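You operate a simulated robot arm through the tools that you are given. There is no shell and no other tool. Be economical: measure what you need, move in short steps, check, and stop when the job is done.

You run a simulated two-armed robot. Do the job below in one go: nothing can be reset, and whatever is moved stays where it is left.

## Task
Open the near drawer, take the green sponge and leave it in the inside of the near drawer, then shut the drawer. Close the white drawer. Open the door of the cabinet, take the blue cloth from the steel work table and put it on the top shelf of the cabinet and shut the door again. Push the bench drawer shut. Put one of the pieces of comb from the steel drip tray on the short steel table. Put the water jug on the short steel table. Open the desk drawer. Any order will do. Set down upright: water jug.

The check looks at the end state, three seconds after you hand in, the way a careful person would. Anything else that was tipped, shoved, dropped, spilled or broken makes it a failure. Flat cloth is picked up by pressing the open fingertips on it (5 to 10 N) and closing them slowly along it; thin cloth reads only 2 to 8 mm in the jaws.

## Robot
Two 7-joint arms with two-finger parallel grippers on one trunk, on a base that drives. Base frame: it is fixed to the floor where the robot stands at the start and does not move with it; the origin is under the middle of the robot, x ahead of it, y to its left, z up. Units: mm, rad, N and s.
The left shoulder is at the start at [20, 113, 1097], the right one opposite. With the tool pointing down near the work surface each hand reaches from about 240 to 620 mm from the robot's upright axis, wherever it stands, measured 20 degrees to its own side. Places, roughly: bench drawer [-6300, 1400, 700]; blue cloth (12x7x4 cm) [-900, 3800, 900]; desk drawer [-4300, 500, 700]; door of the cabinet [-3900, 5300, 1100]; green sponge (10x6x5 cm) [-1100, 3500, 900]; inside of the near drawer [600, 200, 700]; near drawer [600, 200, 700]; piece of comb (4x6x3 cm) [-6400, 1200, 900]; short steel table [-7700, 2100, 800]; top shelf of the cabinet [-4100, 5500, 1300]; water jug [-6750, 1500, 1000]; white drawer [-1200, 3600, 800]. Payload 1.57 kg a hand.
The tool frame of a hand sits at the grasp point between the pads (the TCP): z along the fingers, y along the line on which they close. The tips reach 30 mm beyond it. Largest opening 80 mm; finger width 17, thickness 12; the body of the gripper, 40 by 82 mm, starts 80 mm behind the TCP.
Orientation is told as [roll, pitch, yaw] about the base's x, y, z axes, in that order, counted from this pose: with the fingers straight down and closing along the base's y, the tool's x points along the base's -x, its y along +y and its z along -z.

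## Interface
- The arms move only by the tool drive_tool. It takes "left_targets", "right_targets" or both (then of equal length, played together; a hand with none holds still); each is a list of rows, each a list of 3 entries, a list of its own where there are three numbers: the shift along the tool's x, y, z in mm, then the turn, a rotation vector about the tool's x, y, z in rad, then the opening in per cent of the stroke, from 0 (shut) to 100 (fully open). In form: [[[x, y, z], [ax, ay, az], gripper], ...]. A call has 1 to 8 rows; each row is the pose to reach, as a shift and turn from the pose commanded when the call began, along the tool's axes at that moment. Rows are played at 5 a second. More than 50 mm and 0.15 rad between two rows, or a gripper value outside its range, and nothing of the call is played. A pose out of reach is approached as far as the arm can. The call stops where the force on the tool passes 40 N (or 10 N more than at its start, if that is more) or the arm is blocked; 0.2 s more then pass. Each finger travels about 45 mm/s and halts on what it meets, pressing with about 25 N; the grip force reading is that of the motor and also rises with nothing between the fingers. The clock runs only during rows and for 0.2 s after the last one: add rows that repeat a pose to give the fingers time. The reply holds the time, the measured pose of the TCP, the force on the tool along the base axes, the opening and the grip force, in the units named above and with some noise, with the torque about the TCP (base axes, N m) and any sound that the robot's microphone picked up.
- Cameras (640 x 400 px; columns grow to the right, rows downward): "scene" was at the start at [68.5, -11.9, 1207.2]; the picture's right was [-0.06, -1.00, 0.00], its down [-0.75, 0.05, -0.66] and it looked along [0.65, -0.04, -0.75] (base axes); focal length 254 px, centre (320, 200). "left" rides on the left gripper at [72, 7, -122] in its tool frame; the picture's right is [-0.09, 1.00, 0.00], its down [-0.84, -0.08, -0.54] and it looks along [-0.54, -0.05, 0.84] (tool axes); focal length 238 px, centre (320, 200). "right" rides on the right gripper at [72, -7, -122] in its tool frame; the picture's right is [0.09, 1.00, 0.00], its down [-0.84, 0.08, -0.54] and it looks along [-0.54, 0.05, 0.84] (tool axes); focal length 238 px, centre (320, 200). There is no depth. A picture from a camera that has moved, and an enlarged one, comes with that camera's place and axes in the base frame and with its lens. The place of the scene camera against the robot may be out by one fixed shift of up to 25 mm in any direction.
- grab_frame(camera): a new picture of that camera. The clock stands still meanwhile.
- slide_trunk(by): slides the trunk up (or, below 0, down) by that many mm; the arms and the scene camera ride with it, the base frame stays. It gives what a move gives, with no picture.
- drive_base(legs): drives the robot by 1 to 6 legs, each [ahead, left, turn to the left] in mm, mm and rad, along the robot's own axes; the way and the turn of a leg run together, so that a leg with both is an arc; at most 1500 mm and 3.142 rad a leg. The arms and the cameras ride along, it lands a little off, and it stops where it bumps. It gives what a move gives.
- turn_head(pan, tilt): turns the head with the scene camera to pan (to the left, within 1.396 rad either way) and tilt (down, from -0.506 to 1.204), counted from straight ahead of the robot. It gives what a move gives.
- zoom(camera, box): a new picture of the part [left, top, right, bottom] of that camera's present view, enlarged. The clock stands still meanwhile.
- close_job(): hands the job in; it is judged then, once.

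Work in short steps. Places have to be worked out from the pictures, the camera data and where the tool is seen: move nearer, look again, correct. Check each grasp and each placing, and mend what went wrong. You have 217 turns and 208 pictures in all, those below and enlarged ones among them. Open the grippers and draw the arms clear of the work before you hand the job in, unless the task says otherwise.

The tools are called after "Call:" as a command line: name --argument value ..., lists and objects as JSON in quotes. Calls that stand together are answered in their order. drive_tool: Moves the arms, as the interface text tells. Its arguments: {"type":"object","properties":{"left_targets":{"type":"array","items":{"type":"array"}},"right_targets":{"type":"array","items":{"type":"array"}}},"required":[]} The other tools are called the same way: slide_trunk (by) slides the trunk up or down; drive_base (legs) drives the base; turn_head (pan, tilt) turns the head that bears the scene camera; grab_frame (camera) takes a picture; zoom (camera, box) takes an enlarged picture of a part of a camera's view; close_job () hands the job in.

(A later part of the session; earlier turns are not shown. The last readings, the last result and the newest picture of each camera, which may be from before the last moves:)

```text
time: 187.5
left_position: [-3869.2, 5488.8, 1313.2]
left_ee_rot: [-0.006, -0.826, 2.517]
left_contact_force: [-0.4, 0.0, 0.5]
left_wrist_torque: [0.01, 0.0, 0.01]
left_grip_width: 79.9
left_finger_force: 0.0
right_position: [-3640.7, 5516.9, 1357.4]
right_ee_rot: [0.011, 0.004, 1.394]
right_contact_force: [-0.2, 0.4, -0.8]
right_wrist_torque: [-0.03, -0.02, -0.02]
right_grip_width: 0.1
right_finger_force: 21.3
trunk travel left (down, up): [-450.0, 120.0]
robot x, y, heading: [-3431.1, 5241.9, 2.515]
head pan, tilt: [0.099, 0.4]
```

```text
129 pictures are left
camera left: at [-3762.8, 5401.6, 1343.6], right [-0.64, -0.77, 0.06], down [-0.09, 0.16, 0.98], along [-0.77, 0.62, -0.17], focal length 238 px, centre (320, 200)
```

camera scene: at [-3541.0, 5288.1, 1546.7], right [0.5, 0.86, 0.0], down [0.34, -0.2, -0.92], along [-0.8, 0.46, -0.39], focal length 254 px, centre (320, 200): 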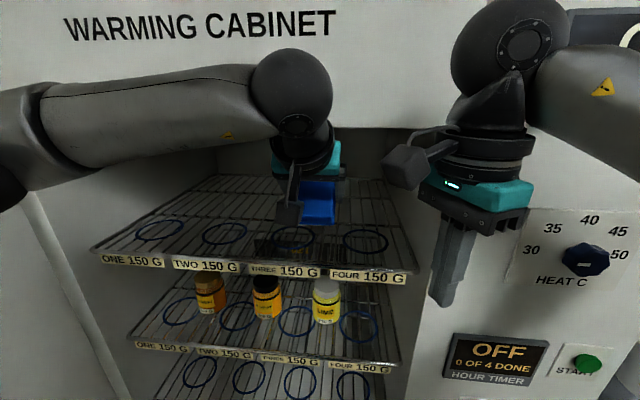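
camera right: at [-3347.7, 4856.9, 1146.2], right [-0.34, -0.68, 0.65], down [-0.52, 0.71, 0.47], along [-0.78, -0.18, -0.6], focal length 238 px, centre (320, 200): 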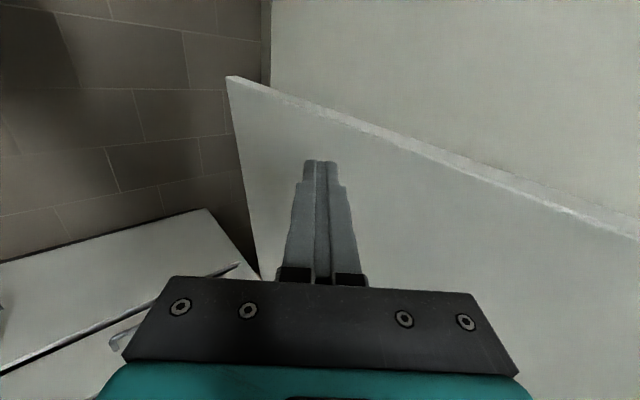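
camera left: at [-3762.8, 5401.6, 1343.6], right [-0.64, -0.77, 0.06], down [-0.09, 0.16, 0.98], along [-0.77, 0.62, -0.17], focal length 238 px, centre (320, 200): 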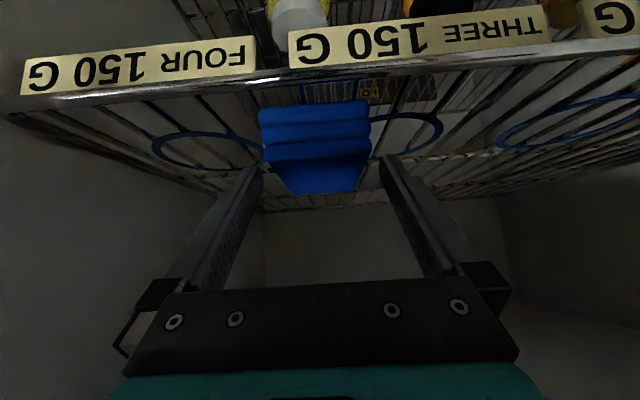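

The cloth lies flat on the top rack. Withdraw the hand out of the compartment.

Call:
drive_tool --left_targets '[[[0, 0, -20], [0, 0, 0], 100], [[10, 0, -50], [0, 0, 0], 100], [[38, 0, -77], [0, 0, 0], 100], [[66, 0, -105], [0, 0, 0], 100], [[94, 0, -133], [0, 0, 0], 100], [[122, 0, -161], [0, 0, 0], 100], [[136, 0, -175], [0, 0, 0], 100]]'

Call:
drive_base --legs '[[-330, 0, 0]]'

Call:
grab_frame --camera "scene"

```text
time: 189.1
left_position: [-3695.0, 5404.2, 1354.2]
left_ee_rot: [-0.004, -0.828, 2.521]
left_contact_force: [-1.0, -0.3, 0.0]
left_wrist_torque: [0.02, 0.0, 0.01]
left_grip_width: 80.3
left_finger_force: 0.0
left hand out of reach, approached as far as the arm can: row 5, 6, 7
right_position: [-3640.4, 5517.0, 1358.3]
right_ee_rot: [0.014, 0.004, 1.396]
right_contact_force: [0.8, 0.1, -0.2]
right_wrist_torque: [-0.01, -0.01, 0.01]
right_grip_width: 0.0
right_finger_force: 21.8
trunk travel left (down, up): [-450.0, 120.0]
robot x, y, heading: [-3431.9, 5240.1, 2.516]
head pan, tilt: [0.099, 0.4]
```

```text
time: 191.3
left_position: [-3428.3, 5210.6, 1354.6]
left_ee_rot: [-0.006, -0.824, 2.514]
left_contact_force: [-0.3, -0.3, -0.3]
left_wrist_torque: [-0.01, 0.04, 0.03]
left_grip_width: 80.1
left_finger_force: 0.0
right_position: [-3373.4, 5324.2, 1358.6]
right_ee_rot: [0.014, 0.006, 1.389]
right_contact_force: [-0.7, -0.8, 1.3]
right_wrist_torque: [0.02, -0.01, 0.0]
right_grip_width: 0.0
right_finger_force: 20.9
trunk travel left (down, up): [-450.0, 120.0]
robot x, y, heading: [-3168.5, 5046.6, 2.509]
head pan, tilt: [0.099, 0.4]
```

```text
128 pictures are left
camera scene: at [-3273.0, 5093.4, 1546.8], right [0.51, 0.86, 0.0], down [0.34, -0.2, -0.92], along [-0.79, 0.47, -0.39], focal length 254 px, centre (320, 200)
```

scene: 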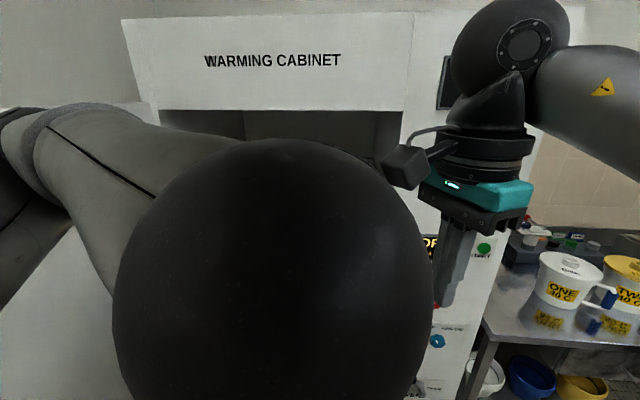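

I lower the trunk, untilting nothing yet (the forward tilt is handy for hooking the door edge), close the left fingers, and look at the open door.

Call:
slide_trunk --by -300

Call:
drive_base --legs '[[-250, 100, 0]]'

Call:
turn_head --pan 0.5 --tilt 0.4

Call:
grab_frame --camera "scene"

Call:
grab_frame --camera "left"

```text
time: 194.3
left_position: [-3427.4, 5212.5, 1053.9]
left_ee_rot: [-0.004, -0.824, 2.512]
left_contact_force: [-0.4, 0.1, -0.2]
left_wrist_torque: [0.0, 0.0, -0.01]
left_grip_width: 79.9
left_finger_force: 0.0
right_position: [-3372.3, 5325.1, 1057.8]
right_ee_rot: [0.012, 0.007, 1.389]
right_contact_force: [0.2, -0.4, -0.5]
right_wrist_torque: [-0.04, 0.0, -0.01]
right_grip_width: 0.0
right_finger_force: 21.4
trunk travel left (down, up): [-150.0, 420.0]
robot x, y, heading: [-3166.3, 5044.5, 2.513]
head pan, tilt: [0.099, 0.4]
```

```text
time: 196.2
left_position: [-3285.4, 4985.0, 1053.9]
left_ee_rot: [-0.006, -0.825, 2.51]
left_contact_force: [-1.0, -0.4, 0.2]
left_wrist_torque: [-0.01, -0.01, -0.02]
left_grip_width: 79.9
left_finger_force: 0.1
right_position: [-3229.8, 5098.2, 1058.7]
right_ee_rot: [0.013, 0.006, 1.384]
right_contact_force: [0.2, 0.3, -0.1]
right_wrist_torque: [0.03, 0.03, -0.01]
right_grip_width: 0.0
right_finger_force: 21.2
trunk travel left (down, up): [-150.0, 420.0]
robot x, y, heading: [-3026.0, 4824.4, 2.503]
head pan, tilt: [0.099, 0.4]
```

```text
time: 197.1
left_position: [-3285.6, 4986.0, 1054.4]
left_ee_rot: [-0.005, -0.825, 2.51]
left_contact_force: [0.0, -0.2, -0.3]
left_wrist_torque: [-0.02, 0.02, 0.01]
left_grip_width: 80.1
left_finger_force: 0.0
right_position: [-3230.1, 5098.3, 1056.7]
right_ee_rot: [0.011, 0.005, 1.386]
right_contact_force: [0.1, 0.1, -0.3]
right_wrist_torque: [0.0, 0.03, -0.01]
right_grip_width: 0.2
right_finger_force: 21.8
trunk travel left (down, up): [-150.0, 420.0]
robot x, y, heading: [-3023.7, 4823.2, 2.505]
head pan, tilt: [0.499, 0.4]
```

```text
127 pictures are left
camera scene: at [-3143.9, 4832.5, 1246.7], right [0.14, 0.99, 0.0], down [0.39, -0.05, -0.92], along [-0.91, 0.13, -0.39], focal length 254 px, centre (320, 200)
```

scene: 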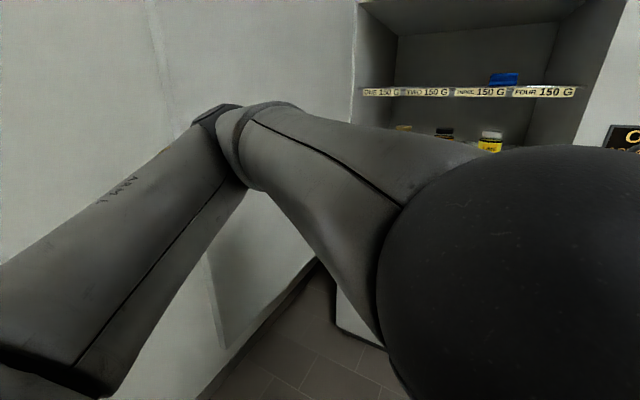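

```text
126 pictures are left
camera left: at [-3179.8, 4898.0, 1085.5], right [-0.64, -0.76, 0.06], down [-0.09, 0.16, 0.98], along [-0.76, 0.62, -0.17], focal length 238 px, centre (320, 200)
```

left: 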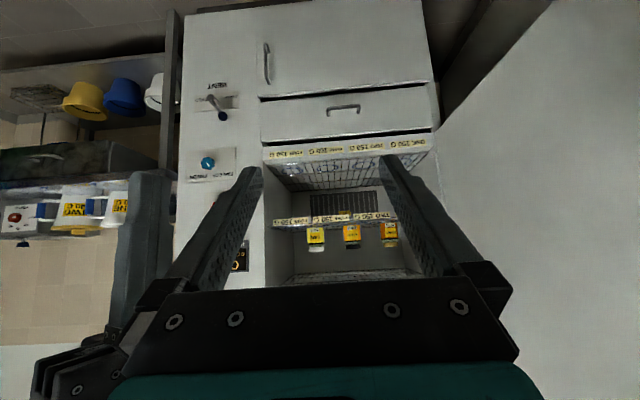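

The door stands at ~90°, with ample room behind it. I untilt the left hand, and take the same slanted stance as before, to reach around the free edge with the left hand and sweep the door shut.

Call:
drive_tool --left_targets '[[[0, 0, 0], [0, 0.14, 0], 60], [[0, 0, 0], [0, 0.28, 0], 30], [[0, 0, 0], [0, 0.42, 0], 0], [[0, 0, 0], [0, 0.56, 0], 0], [[0, 0, 0], [0, 0.7, 0], 0], [[0, 0, 0], [0, 0.825, 0], 0]]'

Call:
drive_base --legs '[[0, 0, 1.2], [0, -280, 0]]'

Call:
turn_head --pan 0 --tilt 0.5

Call:
grab_frame --camera "scene"

```text
time: 198.5
left_position: [-3285.2, 4984.9, 1054.9]
left_ee_rot: [-0.005, 0.003, 2.505]
left_contact_force: [-1.0, -0.2, 0.4]
left_wrist_torque: [-0.03, 0.01, -0.01]
left_grip_width: 0.3
left_finger_force: 21.4
right_position: [-3230.7, 5098.9, 1057.8]
right_ee_rot: [0.011, 0.005, 1.383]
right_contact_force: [-0.5, -0.2, -0.1]
right_wrist_torque: [0.0, 0.0, -0.01]
right_grip_width: 0.0
right_finger_force: 21.3
trunk travel left (down, up): [-150.0, 420.0]
robot x, y, heading: [-3024.5, 4818.9, 2.509]
head pan, tilt: [0.499, 0.4]
```

```text
time: 203.4
left_position: [-3421.6, 4870.2, 1054.5]
left_ee_rot: [-0.004, 0.003, -2.572]
left_contact_force: [-0.1, 0.3, -0.6]
left_wrist_torque: [-0.06, 0.01, 0.01]
left_grip_width: 0.1
left_finger_force: 21.7
right_position: [-3506.8, 4962.9, 1057.3]
right_ee_rot: [0.013, 0.007, 2.592]
right_contact_force: [0.0, -0.1, 0.6]
right_wrist_torque: [-0.01, -0.05, -0.01]
right_grip_width: 0.0
right_finger_force: 21.4
trunk travel left (down, up): [-150.0, 420.0]
robot x, y, heading: [-3170.8, 5055.2, -2.572]
head pan, tilt: [0.499, 0.4]
```

```text
time: 204.4
left_position: [-3420.7, 4868.3, 1055.3]
left_ee_rot: [-0.004, 0.002, -2.573]
left_contact_force: [0.0, -0.6, 0.5]
left_wrist_torque: [0.0, 0.01, 0.03]
left_grip_width: 0.0
left_finger_force: 21.5
right_position: [-3505.9, 4962.3, 1057.7]
right_ee_rot: [0.012, 0.005, 2.59]
right_contact_force: [-0.7, -0.3, 0.8]
right_wrist_torque: [-0.03, 0.04, 0.02]
right_grip_width: 0.0
right_finger_force: 21.4
trunk travel left (down, up): [-150.0, 420.0]
robot x, y, heading: [-3172.7, 5053.2, -2.576]
head pan, tilt: [0.0, 0.499]
```

```text
125 pictures are left
camera scene: at [-3278.3, 4993.4, 1237.6], right [-0.54, 0.84, 0.0], down [0.4, 0.26, -0.88], along [-0.74, -0.47, -0.48], focal length 254 px, centre (320, 200)
```

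scene: 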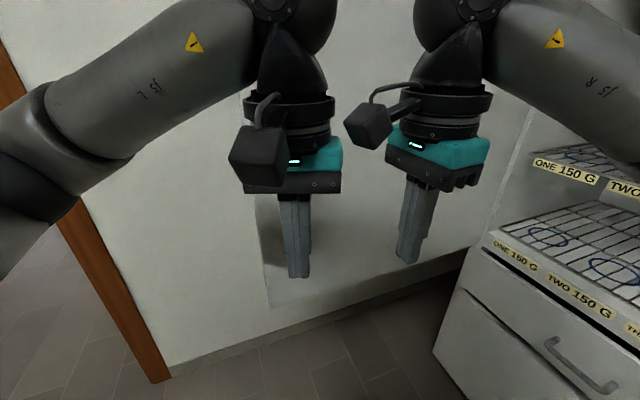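

Door edge located at about (-3550, 4675). I drive 100 mm ahead, then move the left hand leftwards (outside), ahead, and then back right behind the door's edge.

Call:
drive_base --legs '[[100, 0, 0]]'

Call:
drive_tool --left_targets '[[[0, 45, 0], [0, 0, 0], 0], [[0, 90, 0], [0, 0, 0], 0], [[0, 135, 0], [0, 0, 0], 0], [[0, 180, 0], [0, 0, 0], 0], [[0, 221, 0], [0, 0, 0], 0], [[-45, 221, 0], [0, 0, 0], 0], [[-90, 221, 0], [0, 0, 0], 0], [[-135, 221, 0], [0, 0, 0], 0]]'

Call:
grab_frame --camera "scene"

Call:
grab_frame --camera "left"

```text
time: 205.5
left_position: [-3505.0, 4815.5, 1053.6]
left_ee_rot: [-0.003, 0.001, -2.571]
left_contact_force: [-0.2, -0.5, 0.4]
left_wrist_torque: [0.05, -0.03, 0.0]
left_grip_width: 0.0
left_finger_force: 20.9
right_position: [-3590.7, 4908.5, 1057.5]
right_ee_rot: [0.012, 0.006, 2.594]
right_contact_force: [-0.1, -0.8, -0.4]
right_wrist_torque: [0.04, -0.04, -0.03]
right_grip_width: 0.0
right_finger_force: 21.3
trunk travel left (down, up): [-150.0, 420.0]
robot x, y, heading: [-3258.0, 5001.6, -2.569]
head pan, tilt: [0.0, 0.499]
```

```text
time: 207.3
left_position: [-3496.8, 4559.9, 1053.4]
left_ee_rot: [-0.004, 0.002, -2.572]
left_contact_force: [0.5, 0.4, 0.9]
left_wrist_torque: [0.01, 0.01, 0.02]
left_grip_width: 0.4
left_finger_force: 20.7
right_position: [-3590.1, 4908.9, 1057.4]
right_ee_rot: [0.013, 0.006, 2.588]
right_contact_force: [-0.1, -0.2, 0.4]
right_wrist_torque: [0.02, 0.01, 0.02]
right_grip_width: 0.0
right_finger_force: 21.3
trunk travel left (down, up): [-150.0, 420.0]
robot x, y, heading: [-3257.1, 5001.1, -2.568]
head pan, tilt: [0.0, 0.499]
```

```text
124 pictures are left
camera scene: at [-3361.8, 4940.1, 1237.5], right [-0.54, 0.84, 0.0], down [0.4, 0.26, -0.88], along [-0.74, -0.47, -0.48], focal length 254 px, centre (320, 200)
```

scene: 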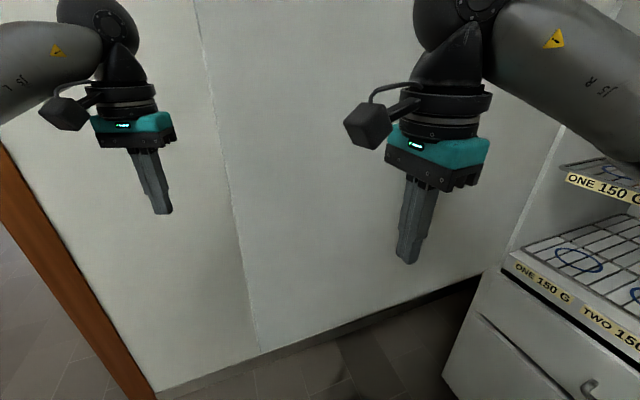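

```text
123 pictures are left
camera left: at [-3433.6, 4592.9, 1176.1], right [0.46, -0.89, 0.0], down [-0.75, -0.39, 0.54], along [-0.48, -0.25, -0.84], focal length 238 px, centre (320, 200)
```

left: 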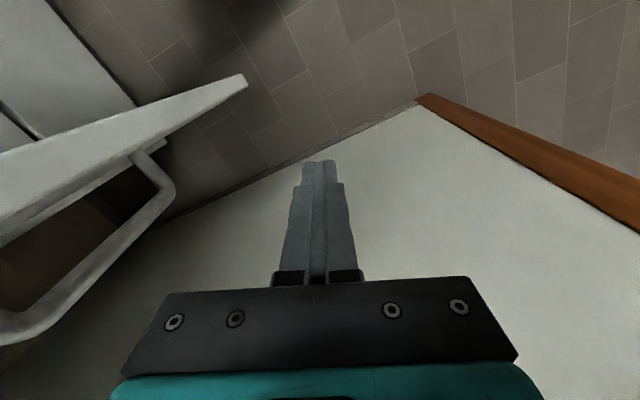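

The hand is outside the door plane. Move a bit further ahead, then right behind the door edge, then pull back toward me to swing it.

Call:
drive_tool --left_targets '[[[-20, 0, 0], [0, 0, 0], 0], [[-38, 0, 0], [0, 0, 0], 0], [[-38, -43, 0], [0, 0, 0], 0], [[-38, -86, 0], [0, 0, 0], 0], [[-38, -128, 0], [0, 0, 0], 0]]'

Call:
grab_frame --camera "left"

```text
time: 208.5
left_position: [-3590.5, 4634.1, 1053.9]
left_ee_rot: [0.0, 0.011, -2.582]
left_contact_force: [6.2, -5.4, 1.4]
left_wrist_torque: [0.76, 0.74, -0.53]
left_grip_width: 0.0
left_finger_force: 21.2
right_position: [-3589.8, 4909.4, 1058.7]
right_ee_rot: [0.015, 0.005, 2.589]
right_contact_force: [0.9, 0.1, -0.4]
right_wrist_torque: [-0.06, -0.02, 0.06]
right_grip_width: 0.0
right_finger_force: 21.3
trunk travel left (down, up): [-150.0, 420.0]
robot x, y, heading: [-3255.8, 5002.0, -2.574]
head pan, tilt: [0.0, 0.499]
stopped in row 5 (left hand): the force on the tool passed its limit at 60 N (the readings are from after the stop); the commanded pose is now the measured one
```

```text
122 pictures are left
camera left: at [-3528.3, 4665.6, 1177.9], right [0.45, -0.89, 0.0], down [-0.76, -0.38, 0.53], along [-0.48, -0.24, -0.85], focal length 238 px, centre (320, 200)
```

left: 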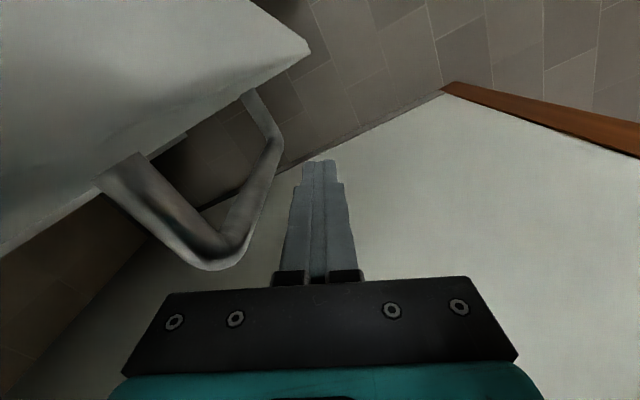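

The hand is at the handle's outer side. Pull back toward me to swing the door closed.

Call:
drive_tool --left_targets '[[[30, 0, 0], [0, 0, 0], 0], [[60, 0, 0], [0, 0, 0], 0], [[90, 0, 0], [0, 0, 0], 0], [[120, 0, 0], [0, 0, 0], 0], [[150, 0, 0], [0, 0, 0], 0], [[180, -5, 0], [0, 0, 0], 0], [[210, -10, 0], [0, 0, 0], 0]]'

Call:
grab_frame --camera "scene"

Call:
grab_frame --camera "left"

```text
time: 210.1
left_position: [-3418.7, 4754.8, 1056.8]
left_ee_rot: [0.003, 0.011, -2.582]
left_contact_force: [0.9, 0.5, 0.1]
left_wrist_torque: [0.0, 0.04, 0.0]
left_grip_width: 0.0
left_finger_force: 21.3
right_position: [-3589.9, 4908.5, 1058.0]
right_ee_rot: [0.012, 0.005, 2.59]
right_contact_force: [-1.0, -0.5, 0.0]
right_wrist_torque: [-0.06, -0.05, 0.02]
right_grip_width: 0.0
right_finger_force: 21.8
trunk travel left (down, up): [-150.0, 420.0]
robot x, y, heading: [-3255.2, 5000.6, -2.567]
head pan, tilt: [0.0, 0.499]
```

```text
121 pictures are left
camera scene: at [-3361.3, 4940.1, 1237.6], right [-0.54, 0.84, 0.0], down [0.4, 0.26, -0.88], along [-0.74, -0.47, -0.48], focal length 254 px, centre (320, 200)
```

scene: 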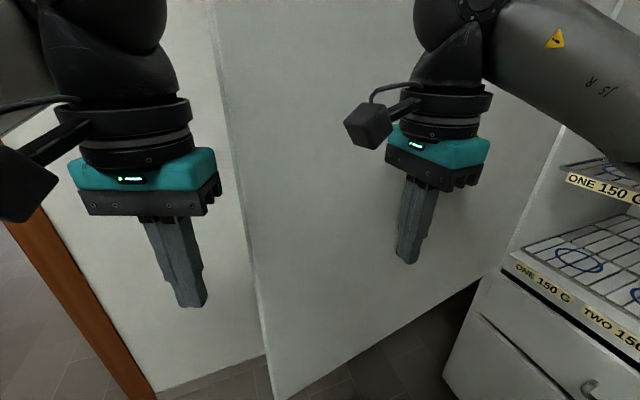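

```text
120 pictures are left
camera left: at [-3356.1, 4786.6, 1180.0], right [0.45, -0.89, 0.0], down [-0.75, -0.38, 0.53], along [-0.48, -0.24, -0.85], focal length 238 px, centre (320, 200)
```

left: 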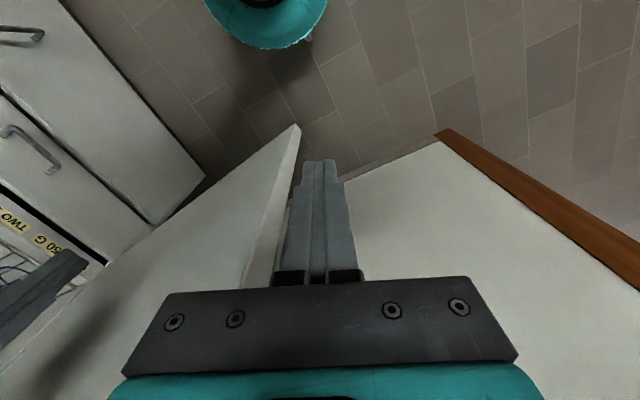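

The door swung ~10–15° and the hand slid off the edge. I reach behind the edge again and this time swing it with a base move (back and right).

Call:
drive_tool --left_targets '[[[-34, 0, 0], [0, 0, 0], 0], [[-68, 0, 0], [0, 0, 0], 0], [[-102, 0, 0], [0, 0, 0], 0], [[-136, 0, 0], [0, 0, 0], 0], [[-136, -20, 0], [0, 0, 0], 0], [[-136, -40, 0], [0, 0, 0], 0]]'

Call:
grab_frame --camera "left"

```text
time: 210.7
left_position: [-3456.0, 4715.0, 1057.3]
left_ee_rot: [0.009, 0.012, -2.568]
left_contact_force: [30.5, -16.8, -2.2]
left_wrist_torque: [1.94, 3.42, -0.01]
left_grip_width: 0.0
left_finger_force: 21.0
right_position: [-3583.2, 4904.4, 1058.2]
right_ee_rot: [0.012, 0.001, 2.593]
right_contact_force: [0.4, 0.2, -0.2]
right_wrist_torque: [0.05, 0.02, 0.03]
right_grip_width: 0.2
right_finger_force: 21.5
trunk travel left (down, up): [-150.0, 420.0]
robot x, y, heading: [-3254.7, 5000.8, -2.569]
head pan, tilt: [0.0, 0.499]
stopped in row 2 (left hand): the force on the tool passed its limit at 57 N (the readings are from after the stop); the commanded pose is now the measured one
```

```text
119 pictures are left
camera left: at [-3394.7, 4748.7, 1180.3], right [0.46, -0.89, 0.01], down [-0.75, -0.39, 0.53], along [-0.47, -0.25, -0.85], focal length 238 px, centre (320, 200)
```

left: 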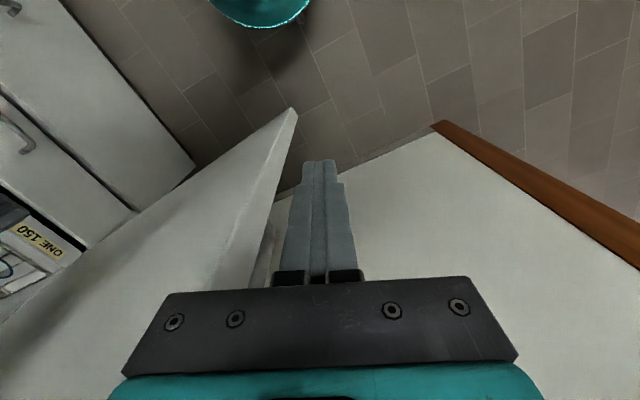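

The body hit the handle. Shift outward 55 mm, then ahead, then in.

Call:
drive_tool --left_targets '[[[12, 20, 0], [0, 0, 0], 0], [[12, 60, 0], [0, 0, 0], 0], [[-30, 65, 0], [0, 0, 0], 0], [[-75, 65, 0], [0, 0, 0], 0], [[-120, 65, 0], [0, 0, 0], 0], [[-120, 35, 0], [0, 0, 0], 0], [[-120, 5, 0], [0, 0, 0], 0], [[-120, -15, 0], [0, 0, 0], 0]]'

Call:
grab_frame --camera "left"

```text
time: 212.5
left_position: [-3570.9, 4669.7, 1053.2]
left_ee_rot: [0.011, 0.013, -2.575]
left_contact_force: [0.4, -0.3, -0.7]
left_wrist_torque: [-0.01, -0.06, 0.03]
left_grip_width: 0.1
left_finger_force: 21.1
right_position: [-3588.0, 4908.1, 1057.6]
right_ee_rot: [0.012, 0.005, 2.59]
right_contact_force: [-0.1, -0.2, -0.1]
right_wrist_torque: [0.01, 0.0, -0.04]
right_grip_width: 0.1
right_finger_force: 21.3
trunk travel left (down, up): [-150.0, 420.0]
robot x, y, heading: [-3258.9, 5000.8, -2.571]
head pan, tilt: [0.0, 0.499]
```

```text
118 pictures are left
camera left: at [-3509.9, 4703.0, 1177.8], right [0.46, -0.89, 0.01], down [-0.76, -0.38, 0.53], along [-0.47, -0.25, -0.85], focal length 238 px, centre (320, 200)
```

left: 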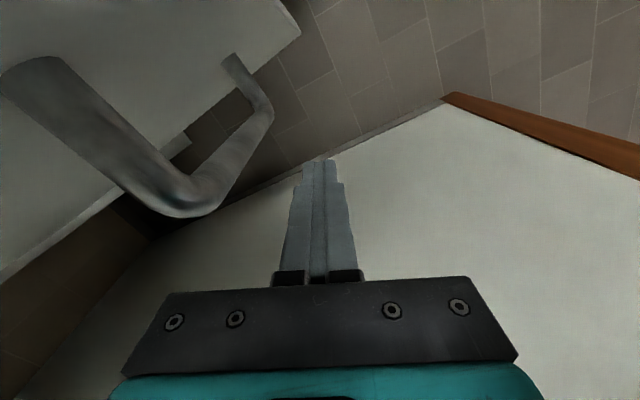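

Now outside the handle. Swing with the base: back and right in two legs.

Call:
drive_base --legs '[[-110, -50, 0], [-100, -100, 0]]'

Call:
grab_frame --camera "left"

Call:
grab_frame --camera "scene"

```text
time: 214.4
left_position: [-3487.5, 4823.3, 1051.1]
left_ee_rot: [0.021, 0.024, -2.567]
left_contact_force: [-1.3, 0.2, -0.4]
left_wrist_torque: [0.06, -0.03, 0.03]
left_grip_width: 0.1
left_finger_force: 21.6
right_position: [-3510.3, 5064.5, 1057.9]
right_ee_rot: [0.012, 0.008, 2.591]
right_contact_force: [0.1, 0.0, -0.2]
right_wrist_torque: [0.05, 0.01, 0.0]
right_grip_width: 0.0
right_finger_force: 21.0
trunk travel left (down, up): [-150.0, 420.0]
robot x, y, heading: [-3175.6, 5159.3, -2.567]
head pan, tilt: [0.0, 0.499]
stopped in leg 2: the force on the tool passed its limit at 45 N (the readings are from after the stop); the commanded pose is now the measured one
```

```text
117 pictures are left
camera left: at [-3429.2, 4856.7, 1176.2], right [0.46, -0.89, 0.02], down [-0.76, -0.39, 0.52], along [-0.45, -0.26, -0.86], focal length 238 px, centre (320, 200)
```

left: 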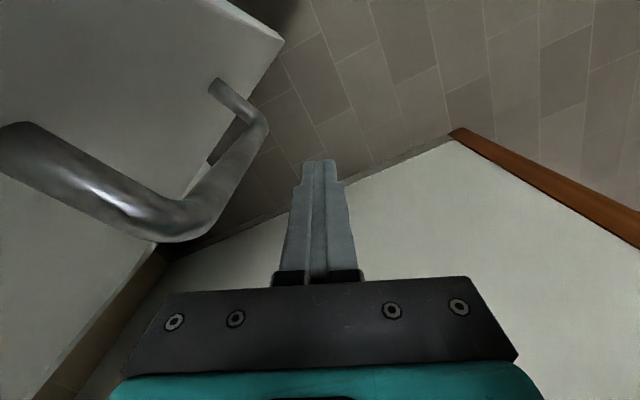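

```text
116 pictures are left
camera scene: at [-3281.9, 5096.5, 1237.6], right [-0.54, 0.84, 0.0], down [0.4, 0.26, -0.88], along [-0.74, -0.48, -0.48], focal length 254 px, centre (320, 200)
```

scene: 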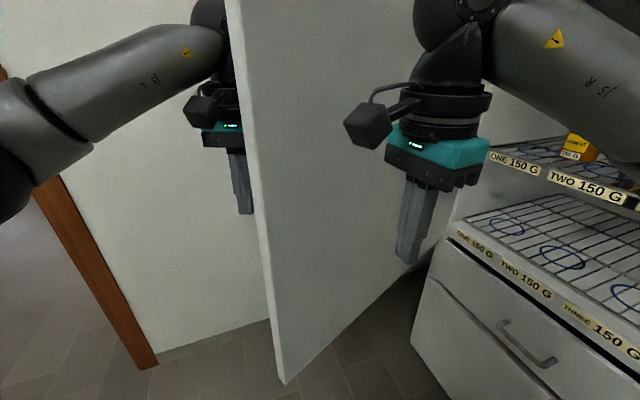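

Door now at ~68°. Continue in smaller base legs along the arc.

Call:
drive_base --legs '[[-58, -55, 0], [-50, -62, 0]]'

Call:
grab_frame --camera "scene"

```text
time: 216.1
left_position: [-3459.0, 4980.3, 1052.1]
left_ee_rot: [0.022, 0.026, -2.567]
left_contact_force: [0.0, 0.7, 0.2]
left_wrist_torque: [-0.02, 0.0, -0.01]
left_grip_width: 0.2
left_finger_force: 21.1
right_position: [-3481.1, 5223.2, 1058.2]
right_ee_rot: [0.014, 0.008, 2.595]
right_contact_force: [-0.3, 1.2, 0.6]
right_wrist_torque: [-0.03, -0.01, -0.01]
right_grip_width: 0.2
right_finger_force: 21.5
trunk travel left (down, up): [-150.0, 420.0]
robot x, y, heading: [-3151.8, 5318.0, -2.567]
head pan, tilt: [0.0, 0.499]
```

```text
115 pictures are left
camera scene: at [-3253.3, 5254.2, 1237.7], right [-0.54, 0.84, 0.0], down [0.4, 0.26, -0.88], along [-0.74, -0.48, -0.48], focal length 254 px, centre (320, 200)
```

scene: 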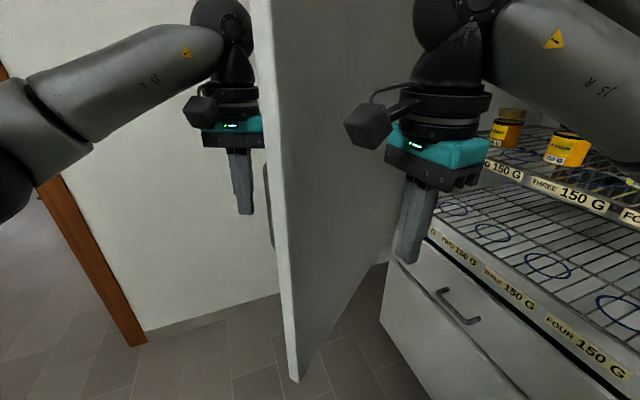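

Door at ~52°. Now I back away outward, face the cabinet, and will push the door shut from the front.

Call:
drive_base --legs '[[0, 480, 0], [0, 0, -1.21]]'

Call:
grab_frame --camera "scene"

```text
time: 222.0
left_position: [-3309.9, 5082.5, 1052.3]
left_ee_rot: [0.022, 0.026, 2.494]
left_contact_force: [-0.6, 0.1, -0.8]
left_wrist_torque: [0.03, 0.0, -0.02]
left_grip_width: 0.0
left_finger_force: 20.9
right_position: [-3088.8, 5184.9, 1057.8]
right_ee_rot: [0.013, 0.007, 1.369]
right_contact_force: [0.5, -0.5, 0.0]
right_wrist_torque: [0.01, -0.01, 0.02]
right_grip_width: 0.2
right_finger_force: 21.1
trunk travel left (down, up): [-150.0, 420.0]
robot x, y, heading: [-2889.7, 4905.1, 2.489]
head pan, tilt: [0.0, 0.499]
```

```text
114 pictures are left
camera scene: at [-2987.9, 4959.4, 1237.6], right [0.61, 0.8, 0.0], down [0.38, -0.29, -0.88], along [-0.7, 0.53, -0.48], focal length 254 px, centre (320, 200)
```

scene: 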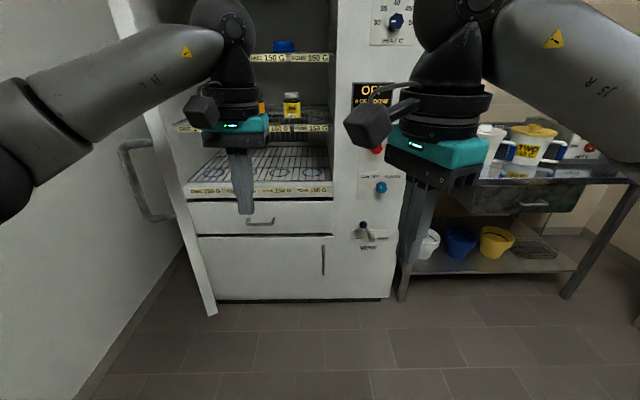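

The left hand dragged the handle back a bit (door at ~59°). I'll place the left hand on the door's outer face nearer the hinge and sweep with the base along the arc.

Call:
drive_base --legs '[[-90, 0, 0], [0, 330, 0], [215, 0, 0]]'

Call:
grab_frame --camera "scene"

Call:
grab_frame --camera "left"

```text
time: 226.1
left_position: [-3599.3, 4896.6, 1051.1]
left_ee_rot: [0.027, 0.027, 2.488]
left_contact_force: [0.1, -0.5, 0.1]
left_wrist_torque: [0.03, -0.01, -0.04]
left_grip_width: 0.0
left_finger_force: 21.4
right_position: [-3373.4, 4998.4, 1056.3]
right_ee_rot: [0.0, 0.0, 1.379]
right_contact_force: [2.6, 0.8, -0.5]
right_wrist_torque: [-0.04, 0.3, 0.01]
right_grip_width: 0.1
right_finger_force: 20.7
trunk travel left (down, up): [-150.0, 420.0]
robot x, y, heading: [-3179.9, 4719.0, 2.487]
head pan, tilt: [0.0, 0.499]
stopped in leg 3: the force on the tool passed its limit at 48 N (the readings are from after the stop); the commanded pose is now the measured one
```

```text
113 pictures are left
camera scene: at [-3277.2, 4772.6, 1237.6], right [0.61, 0.79, 0.0], down [0.38, -0.29, -0.88], along [-0.7, 0.54, -0.48], focal length 254 px, centre (320, 200)
```

scene: 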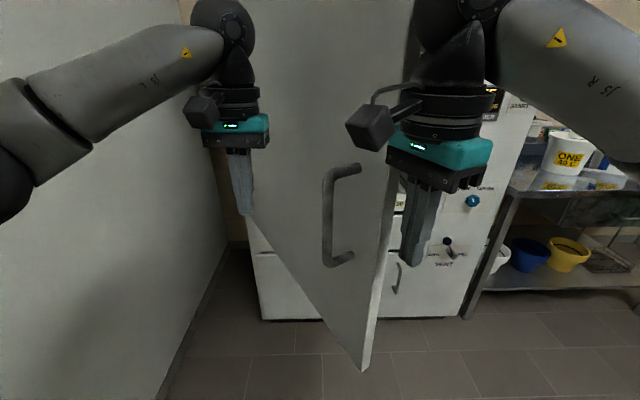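

```text
112 pictures are left
camera left: at [-3547.7, 4852.3, 1176.2], right [-0.68, -0.73, 0.02], down [-0.62, 0.59, 0.52], along [-0.39, 0.34, -0.86], focal length 238 px, centre (320, 200)
```

left: 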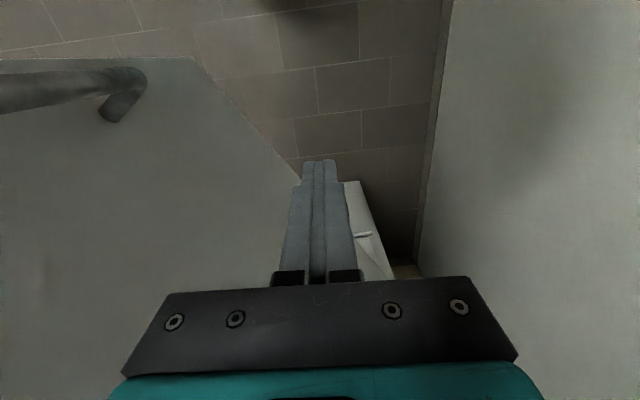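

The right hand touched the door edge. I retract the right hand and then sweep along the arc.

Call:
drive_tool --right_targets '[[[13, -27, 0], [0, 0, 0], 0], [[26, -54, 0], [0, 0, 0], 0], [[39, -81, 0], [0, 0, 0], 0]]'

Call:
drive_base --legs '[[50, -100, 0], [75, -100, 0], [95, -80, 0]]'

Call:
grab_frame --camera "scene"

```text
time: 226.9
left_position: [-3598.3, 4897.6, 1050.7]
left_ee_rot: [0.023, 0.026, 2.492]
left_contact_force: [0.2, 0.5, 0.5]
left_wrist_torque: [-0.01, -0.02, -0.01]
left_grip_width: 0.1
left_finger_force: 21.5
right_position: [-3300.7, 4945.1, 1057.7]
right_ee_rot: [0.002, -0.001, 1.377]
right_contact_force: [-0.6, 0.5, -0.7]
right_wrist_torque: [0.03, 0.01, 0.0]
right_grip_width: 0.1
right_finger_force: 21.3
trunk travel left (down, up): [-150.0, 420.0]
robot x, y, heading: [-3178.3, 4717.3, 2.487]
head pan, tilt: [0.0, 0.499]
```

```text
time: 229.8
left_position: [-3602.2, 5251.7, 1050.2]
left_ee_rot: [0.025, 0.025, 2.491]
left_contact_force: [-0.6, -1.0, 0.6]
left_wrist_torque: [0.01, 0.02, 0.01]
left_grip_width: 0.0
left_finger_force: 21.9
right_position: [-3304.7, 5300.2, 1055.8]
right_ee_rot: [0.0, 0.002, 1.38]
right_contact_force: [0.0, -0.1, -0.2]
right_wrist_torque: [-0.03, -0.01, -0.01]
right_grip_width: 0.0
right_finger_force: 21.4
trunk travel left (down, up): [-150.0, 420.0]
robot x, y, heading: [-3180.3, 5075.7, 2.492]
head pan, tilt: [0.0, 0.499]
```

```text
111 pictures are left
camera scene: at [-3280.5, 5128.2, 1237.5], right [0.61, 0.79, 0.0], down [0.38, -0.29, -0.88], along [-0.7, 0.53, -0.48], focal length 254 px, centre (320, 200)
```

scene: 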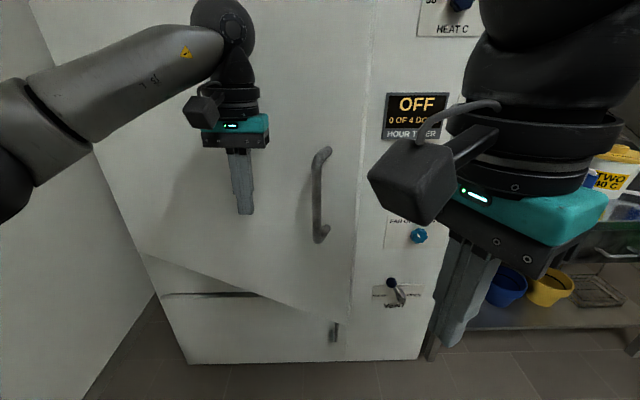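

Door at ~32°. Keep pushing forward.

Call:
drive_base --legs '[[110, -30, 0], [100, -10, 0]]'

Call:
grab_frame --camera "scene"

```text
time: 231.8
left_position: [-3743.6, 5408.4, 1050.5]
left_ee_rot: [0.022, 0.027, 2.494]
left_contact_force: [0.8, 0.0, -0.1]
left_wrist_torque: [-0.02, 0.01, 0.03]
left_grip_width: 0.0
left_finger_force: 21.2
right_position: [-3446.5, 5458.3, 1057.3]
right_ee_rot: [0.0, 0.002, 1.381]
right_contact_force: [0.3, -0.8, -0.3]
right_wrist_torque: [-0.04, -0.03, -0.01]
right_grip_width: 0.0
right_finger_force: 21.7
trunk travel left (down, up): [-150.0, 420.0]
robot x, y, heading: [-3325.2, 5229.9, 2.489]
head pan, tilt: [0.0, 0.499]
```

```text
110 pictures are left
camera scene: at [-3422.2, 5285.6, 1237.5], right [0.61, 0.79, 0.0], down [0.38, -0.29, -0.88], along [-0.7, 0.53, -0.48], focal length 254 px, centre (320, 200)
```

scene: 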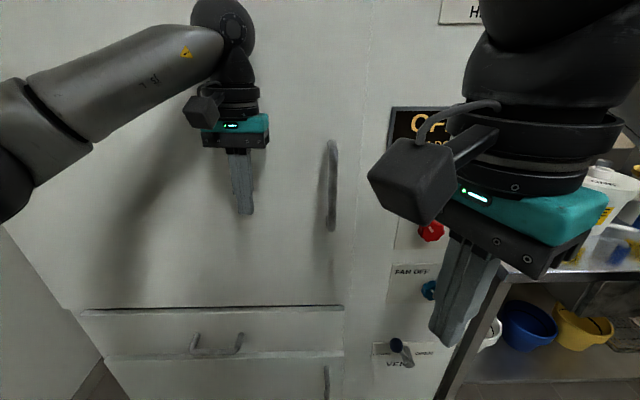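

Nearly shut. Press on with the left hand until it stops.

Call:
drive_tool --left_targets '[[[-15, 0, 0], [0, 0, 0], 0], [[-30, 0, 0], [0, 0, 0], 0], [[-45, 0, 0], [0, 0, 0], 0], [[-60, 0, 0], [0, 0, 0], 0], [[-75, 0, 0], [0, 0, 0], 0]]'

Call:
grab_frame --camera "scene"

```text
time: 232.4
left_position: [-3756.2, 5417.5, 1050.7]
left_ee_rot: [0.03, 0.039, 2.486]
left_contact_force: [24.1, -23.0, -0.6]
left_wrist_torque: [2.61, 2.76, 0.57]
left_grip_width: 0.0
left_finger_force: 21.0
right_position: [-3442.5, 5451.3, 1057.8]
right_ee_rot: [0.004, -0.002, 1.385]
right_contact_force: [-0.7, 0.2, 0.4]
right_wrist_torque: [0.03, 0.02, -0.02]
right_grip_width: 0.0
right_finger_force: 21.7
trunk travel left (down, up): [-150.0, 420.0]
robot x, y, heading: [-3322.5, 5226.2, 2.495]
head pan, tilt: [0.0, 0.499]
stopped in row 2 (left hand): the force on the tool passed its limit at 56 N (the readings are from after the stop); the commanded pose is now the measured one
```

```text
109 pictures are left
camera scene: at [-3417.3, 5280.5, 1238.1], right [0.61, 0.8, 0.0], down [0.38, -0.29, -0.88], along [-0.7, 0.53, -0.47], focal length 254 px, centre (320, 200)
```

scene: 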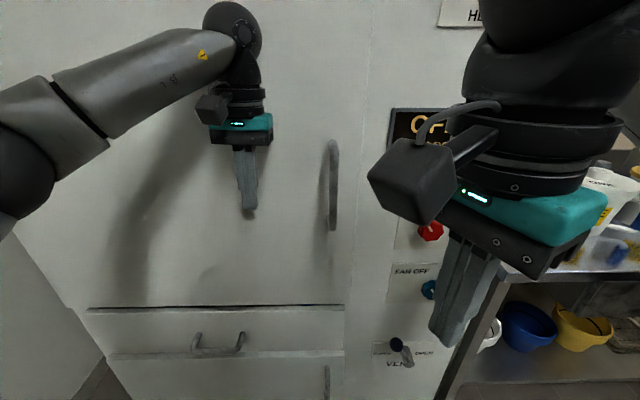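

Rigid stop reached. Back away and check that the door is flush.

Call:
drive_tool --left_targets '[[[40, 0, 0], [0, 0, 0], 0], [[80, 0, 0], [0, 0, 0], 0]]'

Call:
drive_base --legs '[[-350, 0, 0]]'

Call:
turn_head --pan 0.0 --tilt 0.2

Call:
grab_frame --camera "scene"

```text
time: 233.0
left_position: [-3697.4, 5374.0, 1050.5]
left_ee_rot: [0.029, 0.041, 2.49]
left_contact_force: [-0.9, -0.3, 0.5]
left_wrist_torque: [-0.01, 0.01, 0.01]
left_grip_width: 0.2
left_finger_force: 21.2
right_position: [-3447.0, 5455.1, 1057.6]
right_ee_rot: [0.001, 0.002, 1.382]
right_contact_force: [-0.3, 0.4, 0.1]
right_wrist_torque: [0.02, -0.02, -0.01]
right_grip_width: 0.0
right_finger_force: 21.3
trunk travel left (down, up): [-150.0, 420.0]
robot x, y, heading: [-3322.9, 5229.7, 2.489]
head pan, tilt: [0.0, 0.499]
```

```text
time: 235.3
left_position: [-3417.2, 5159.1, 1050.8]
left_ee_rot: [0.028, 0.039, 2.491]
left_contact_force: [0.0, -0.1, 0.4]
left_wrist_torque: [0.0, -0.01, -0.02]
left_grip_width: 0.0
left_finger_force: 21.2
right_position: [-3165.9, 5242.6, 1057.0]
right_ee_rot: [0.0, 0.001, 1.385]
right_contact_force: [0.0, 0.4, 0.1]
right_wrist_torque: [0.01, 0.01, 0.01]
right_grip_width: 0.1
right_finger_force: 20.6
trunk travel left (down, up): [-150.0, 420.0]
robot x, y, heading: [-3040.2, 5015.7, 2.493]
head pan, tilt: [0.0, 0.499]
```

```text
time: 236.1
left_position: [-3416.2, 5159.2, 1050.5]
left_ee_rot: [0.029, 0.041, 2.494]
left_contact_force: [0.1, -0.5, 0.8]
left_wrist_torque: [-0.03, -0.05, 0.01]
left_grip_width: 0.0
left_finger_force: 21.4
right_position: [-3164.8, 5242.6, 1057.0]
right_ee_rot: [-0.002, 0.003, 1.388]
right_contact_force: [-0.1, 0.4, 0.8]
right_wrist_torque: [-0.02, 0.01, -0.01]
right_grip_width: 0.0
right_finger_force: 21.2
trunk travel left (down, up): [-150.0, 420.0]
robot x, y, heading: [-3040.8, 5014.6, 2.498]
head pan, tilt: [0.0, 0.201]
```

```text
108 pictures are left
camera scene: at [-3142.4, 5072.3, 1265.2], right [0.6, 0.8, 0.0], down [0.16, -0.12, -0.98], along [-0.78, 0.59, -0.2], focal length 254 px, centre (320, 200)
```

scene: 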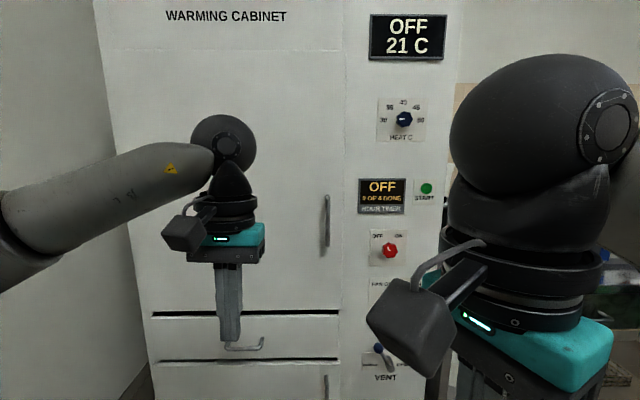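

The door is flush and the cloth is inside. Next: the sponge. I raise the trunk a little, turn around and drive back to the work table, turning the right hand 90° on the way.

Call:
slide_trunk --by 60

Call:
drive_base --legs '[[0, 0, 3.13], [1400, 60, 0], [500, 67, 0]]'

Call:
drive_tool --right_targets '[[[0, 0, 0], [0, 0, 0.12], 50], [[0, 0, 0], [0, 0, 0.24], 100], [[0, 0, 0], [0, 0, 0.36], 100], [[0, 0, 0], [0, 0, 0.45], 100]]'

Call:
turn_head --pan -0.2 --tilt 0.7

Call:
grab_frame --camera "scene"

```text
time: 237.1
left_position: [-3417.1, 5159.3, 1111.2]
left_ee_rot: [0.028, 0.041, 2.492]
left_contact_force: [0.6, -0.3, -0.6]
left_wrist_torque: [0.0, -0.02, -0.01]
left_grip_width: 0.2
left_finger_force: 21.9
right_position: [-3166.6, 5241.7, 1116.4]
right_ee_rot: [0.0, 0.002, 1.386]
right_contact_force: [0.3, 0.0, -0.6]
right_wrist_torque: [0.02, -0.01, 0.02]
right_grip_width: 0.1
right_finger_force: 20.6
trunk travel left (down, up): [-210.0, 360.0]
robot x, y, heading: [-3044.0, 5017.7, 2.501]
head pan, tilt: [0.0, 0.201]
```

```text
time: 253.9
left_position: [-1101.2, 3799.1, 1110.6]
left_ee_rot: [0.03, 0.038, -0.665]
left_contact_force: [0.0, -0.1, 0.0]
left_wrist_torque: [0.02, 0.02, 0.03]
left_grip_width: 0.0
left_finger_force: 20.9
right_position: [-1354.1, 3721.4, 1116.7]
right_ee_rot: [0.0, 0.003, -1.771]
right_contact_force: [0.5, 0.4, -0.4]
right_wrist_torque: [-0.02, -0.04, 0.01]
right_grip_width: 0.0
right_finger_force: 21.2
trunk travel left (down, up): [-210.0, 360.0]
robot x, y, heading: [-1476.1, 3949.0, -0.666]
head pan, tilt: [0.0, 0.201]
```

```text
time: 254.9
left_position: [-1101.0, 3799.3, 1110.9]
left_ee_rot: [0.028, 0.04, -0.667]
left_contact_force: [-0.5, 0.3, -0.6]
left_wrist_torque: [-0.02, 0.03, -0.02]
left_grip_width: 0.2
left_finger_force: 21.1
right_position: [-1353.5, 3722.2, 1116.7]
right_ee_rot: [-0.001, 0.002, -2.225]
right_contact_force: [0.1, -0.5, -0.4]
right_wrist_torque: [-0.02, -0.01, -0.01]
right_grip_width: 79.9
right_finger_force: 0.1
trunk travel left (down, up): [-210.0, 360.0]
robot x, y, heading: [-1475.8, 3947.7, -0.667]
head pan, tilt: [0.0, 0.201]
```

```text
time: 255.8
left_position: [-1100.8, 3800.2, 1111.0]
left_ee_rot: [0.028, 0.04, -0.666]
left_contact_force: [-0.2, -0.5, -0.2]
left_wrist_torque: [0.02, 0.0, 0.0]
left_grip_width: 0.0
left_finger_force: 21.6
right_position: [-1355.1, 3722.1, 1116.2]
right_ee_rot: [-0.001, 0.0, -2.222]
right_contact_force: [-0.1, 0.7, 0.1]
right_wrist_torque: [-0.03, 0.0, 0.01]
right_grip_width: 79.9
right_finger_force: 0.1
trunk travel left (down, up): [-210.0, 360.0]
robot x, y, heading: [-1473.3, 3946.6, -0.667]
head pan, tilt: [-0.201, 0.7]
```

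```text
107 pictures are left
camera scene: at [-1430.8, 3870.5, 1279.9], right [-0.76, -0.65, 0.0], down [-0.42, 0.49, -0.77], along [0.5, -0.58, -0.64], focal length 254 px, centre (320, 200)
```

scene: 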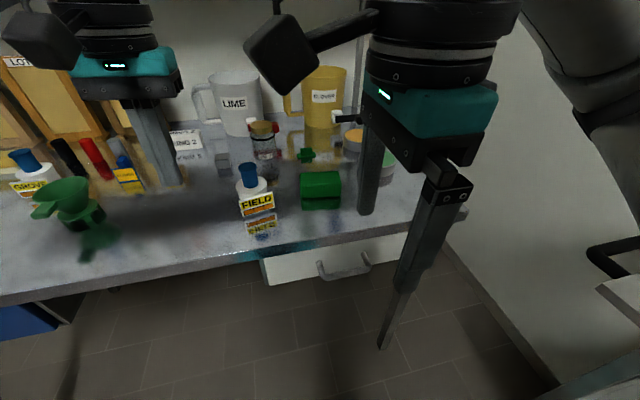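

Sponge at ≈(-1094, 3506). Close in 80 mm, 40 left, and bring the right hand above it.

Call:
drive_base --legs '[[80, 40, 0]]'

Call:
drive_tool --right_targets '[[[-7, 40, 5], [0, 0, 0], 100], [[-14, 80, 10], [0, 0, 0], 100], [[-21, 120, 25], [0, 0, 0], 100], [[-28, 160, 40], [0, 0, 0], 100], [[-35, 200, 60], [0, 0, 0], 100], [[-42, 235, 80], [0, 0, 0], 100], [[-48, 258, 110], [0, 0, 0], 100]]'

Call:
grab_frame --camera "right"

```text
time: 256.9
left_position: [-1013.4, 3781.8, 1110.5]
left_ee_rot: [0.028, 0.04, -0.668]
left_contact_force: [0.4, -0.6, 0.0]
left_wrist_torque: [0.03, 0.06, 0.03]
left_grip_width: 0.0
left_finger_force: 21.3
right_position: [-1266.0, 3703.3, 1116.7]
right_ee_rot: [-0.001, -0.002, -2.222]
right_contact_force: [-0.3, 0.4, 0.3]
right_wrist_torque: [0.0, 0.02, -0.02]
right_grip_width: 80.0
right_finger_force: 0.0
trunk travel left (down, up): [-210.0, 360.0]
robot x, y, heading: [-1385.6, 3932.1, -0.666]
head pan, tilt: [-0.201, 0.7]
```

```text
time: 258.5
left_position: [-1013.1, 3781.4, 1111.2]
left_ee_rot: [0.027, 0.04, -0.666]
left_contact_force: [-0.2, -0.2, 0.7]
left_wrist_torque: [-0.02, 0.02, -0.02]
left_grip_width: 0.0
left_finger_force: 21.3
right_position: [-1090.4, 3509.3, 1005.6]
right_ee_rot: [0.0, 0.0, -2.221]
right_contact_force: [0.0, -0.6, 0.2]
right_wrist_torque: [-0.03, 0.01, 0.0]
right_grip_width: 80.3
right_finger_force: 0.1
trunk travel left (down, up): [-210.0, 360.0]
robot x, y, heading: [-1385.5, 3930.1, -0.665]
head pan, tilt: [-0.201, 0.7]
```

```text
106 pictures are left
camera right: at [-1052.5, 3570.3, 1126.4], right [0.85, -0.53, 0.0], down [-0.45, -0.71, 0.54], along [-0.29, -0.46, -0.84], focal length 238 px, centre (320, 200)
```

right: 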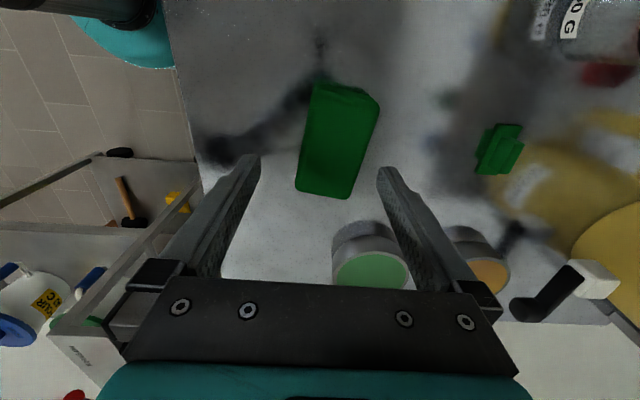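

Sponge is 16 mm further ahead and rotated ~0.09. Correct, descend 90 mm and grip.

Call:
drive_tool --right_targets '[[[0, 16, 10], [0, 0, 0.09], 100], [[0, 16, 40], [0, 0, 0.09], 100], [[0, 16, 70], [0, 0, 0.09], 100], [[0, 16, 88], [0, 0, 0.09], 100], [[0, 16, 88], [0, 0, 0.09], 70], [[0, 16, 88], [0, 0, 0.09], 40], [[0, 16, 88], [0, 0, 0.09], 10], [[0, 16, 88], [0, 0, 0.09], 0]]'

Call:
grab_frame --camera "right"

```text
time: 260.3
left_position: [-1014.6, 3780.6, 1110.3]
left_ee_rot: [0.027, 0.041, -0.667]
left_contact_force: [0.0, -0.9, 0.7]
left_wrist_torque: [-0.03, -0.02, -0.03]
left_grip_width: 0.0
left_finger_force: 20.9
right_position: [-1077.0, 3500.1, 918.9]
right_ee_rot: [-0.001, 0.001, -2.312]
right_contact_force: [0.5, -0.9, 0.1]
right_wrist_torque: [-0.02, 0.01, -0.02]
right_grip_width: 59.4
right_finger_force: 25.4
trunk travel left (down, up): [-210.0, 360.0]
robot x, y, heading: [-1390.0, 3931.5, -0.668]
head pan, tilt: [-0.201, 0.7]
```

```text
105 pictures are left
camera right: at [-1034.0, 3557.0, 1040.4], right [0.8, -0.6, 0.0], down [-0.51, -0.67, 0.54], along [-0.33, -0.43, -0.84], focal length 238 px, centre (320, 200)
```

right: 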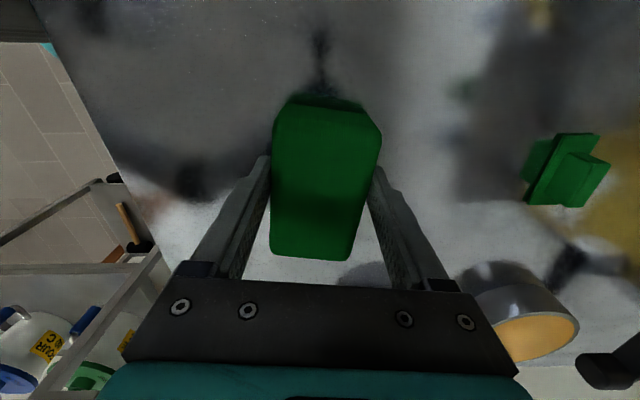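

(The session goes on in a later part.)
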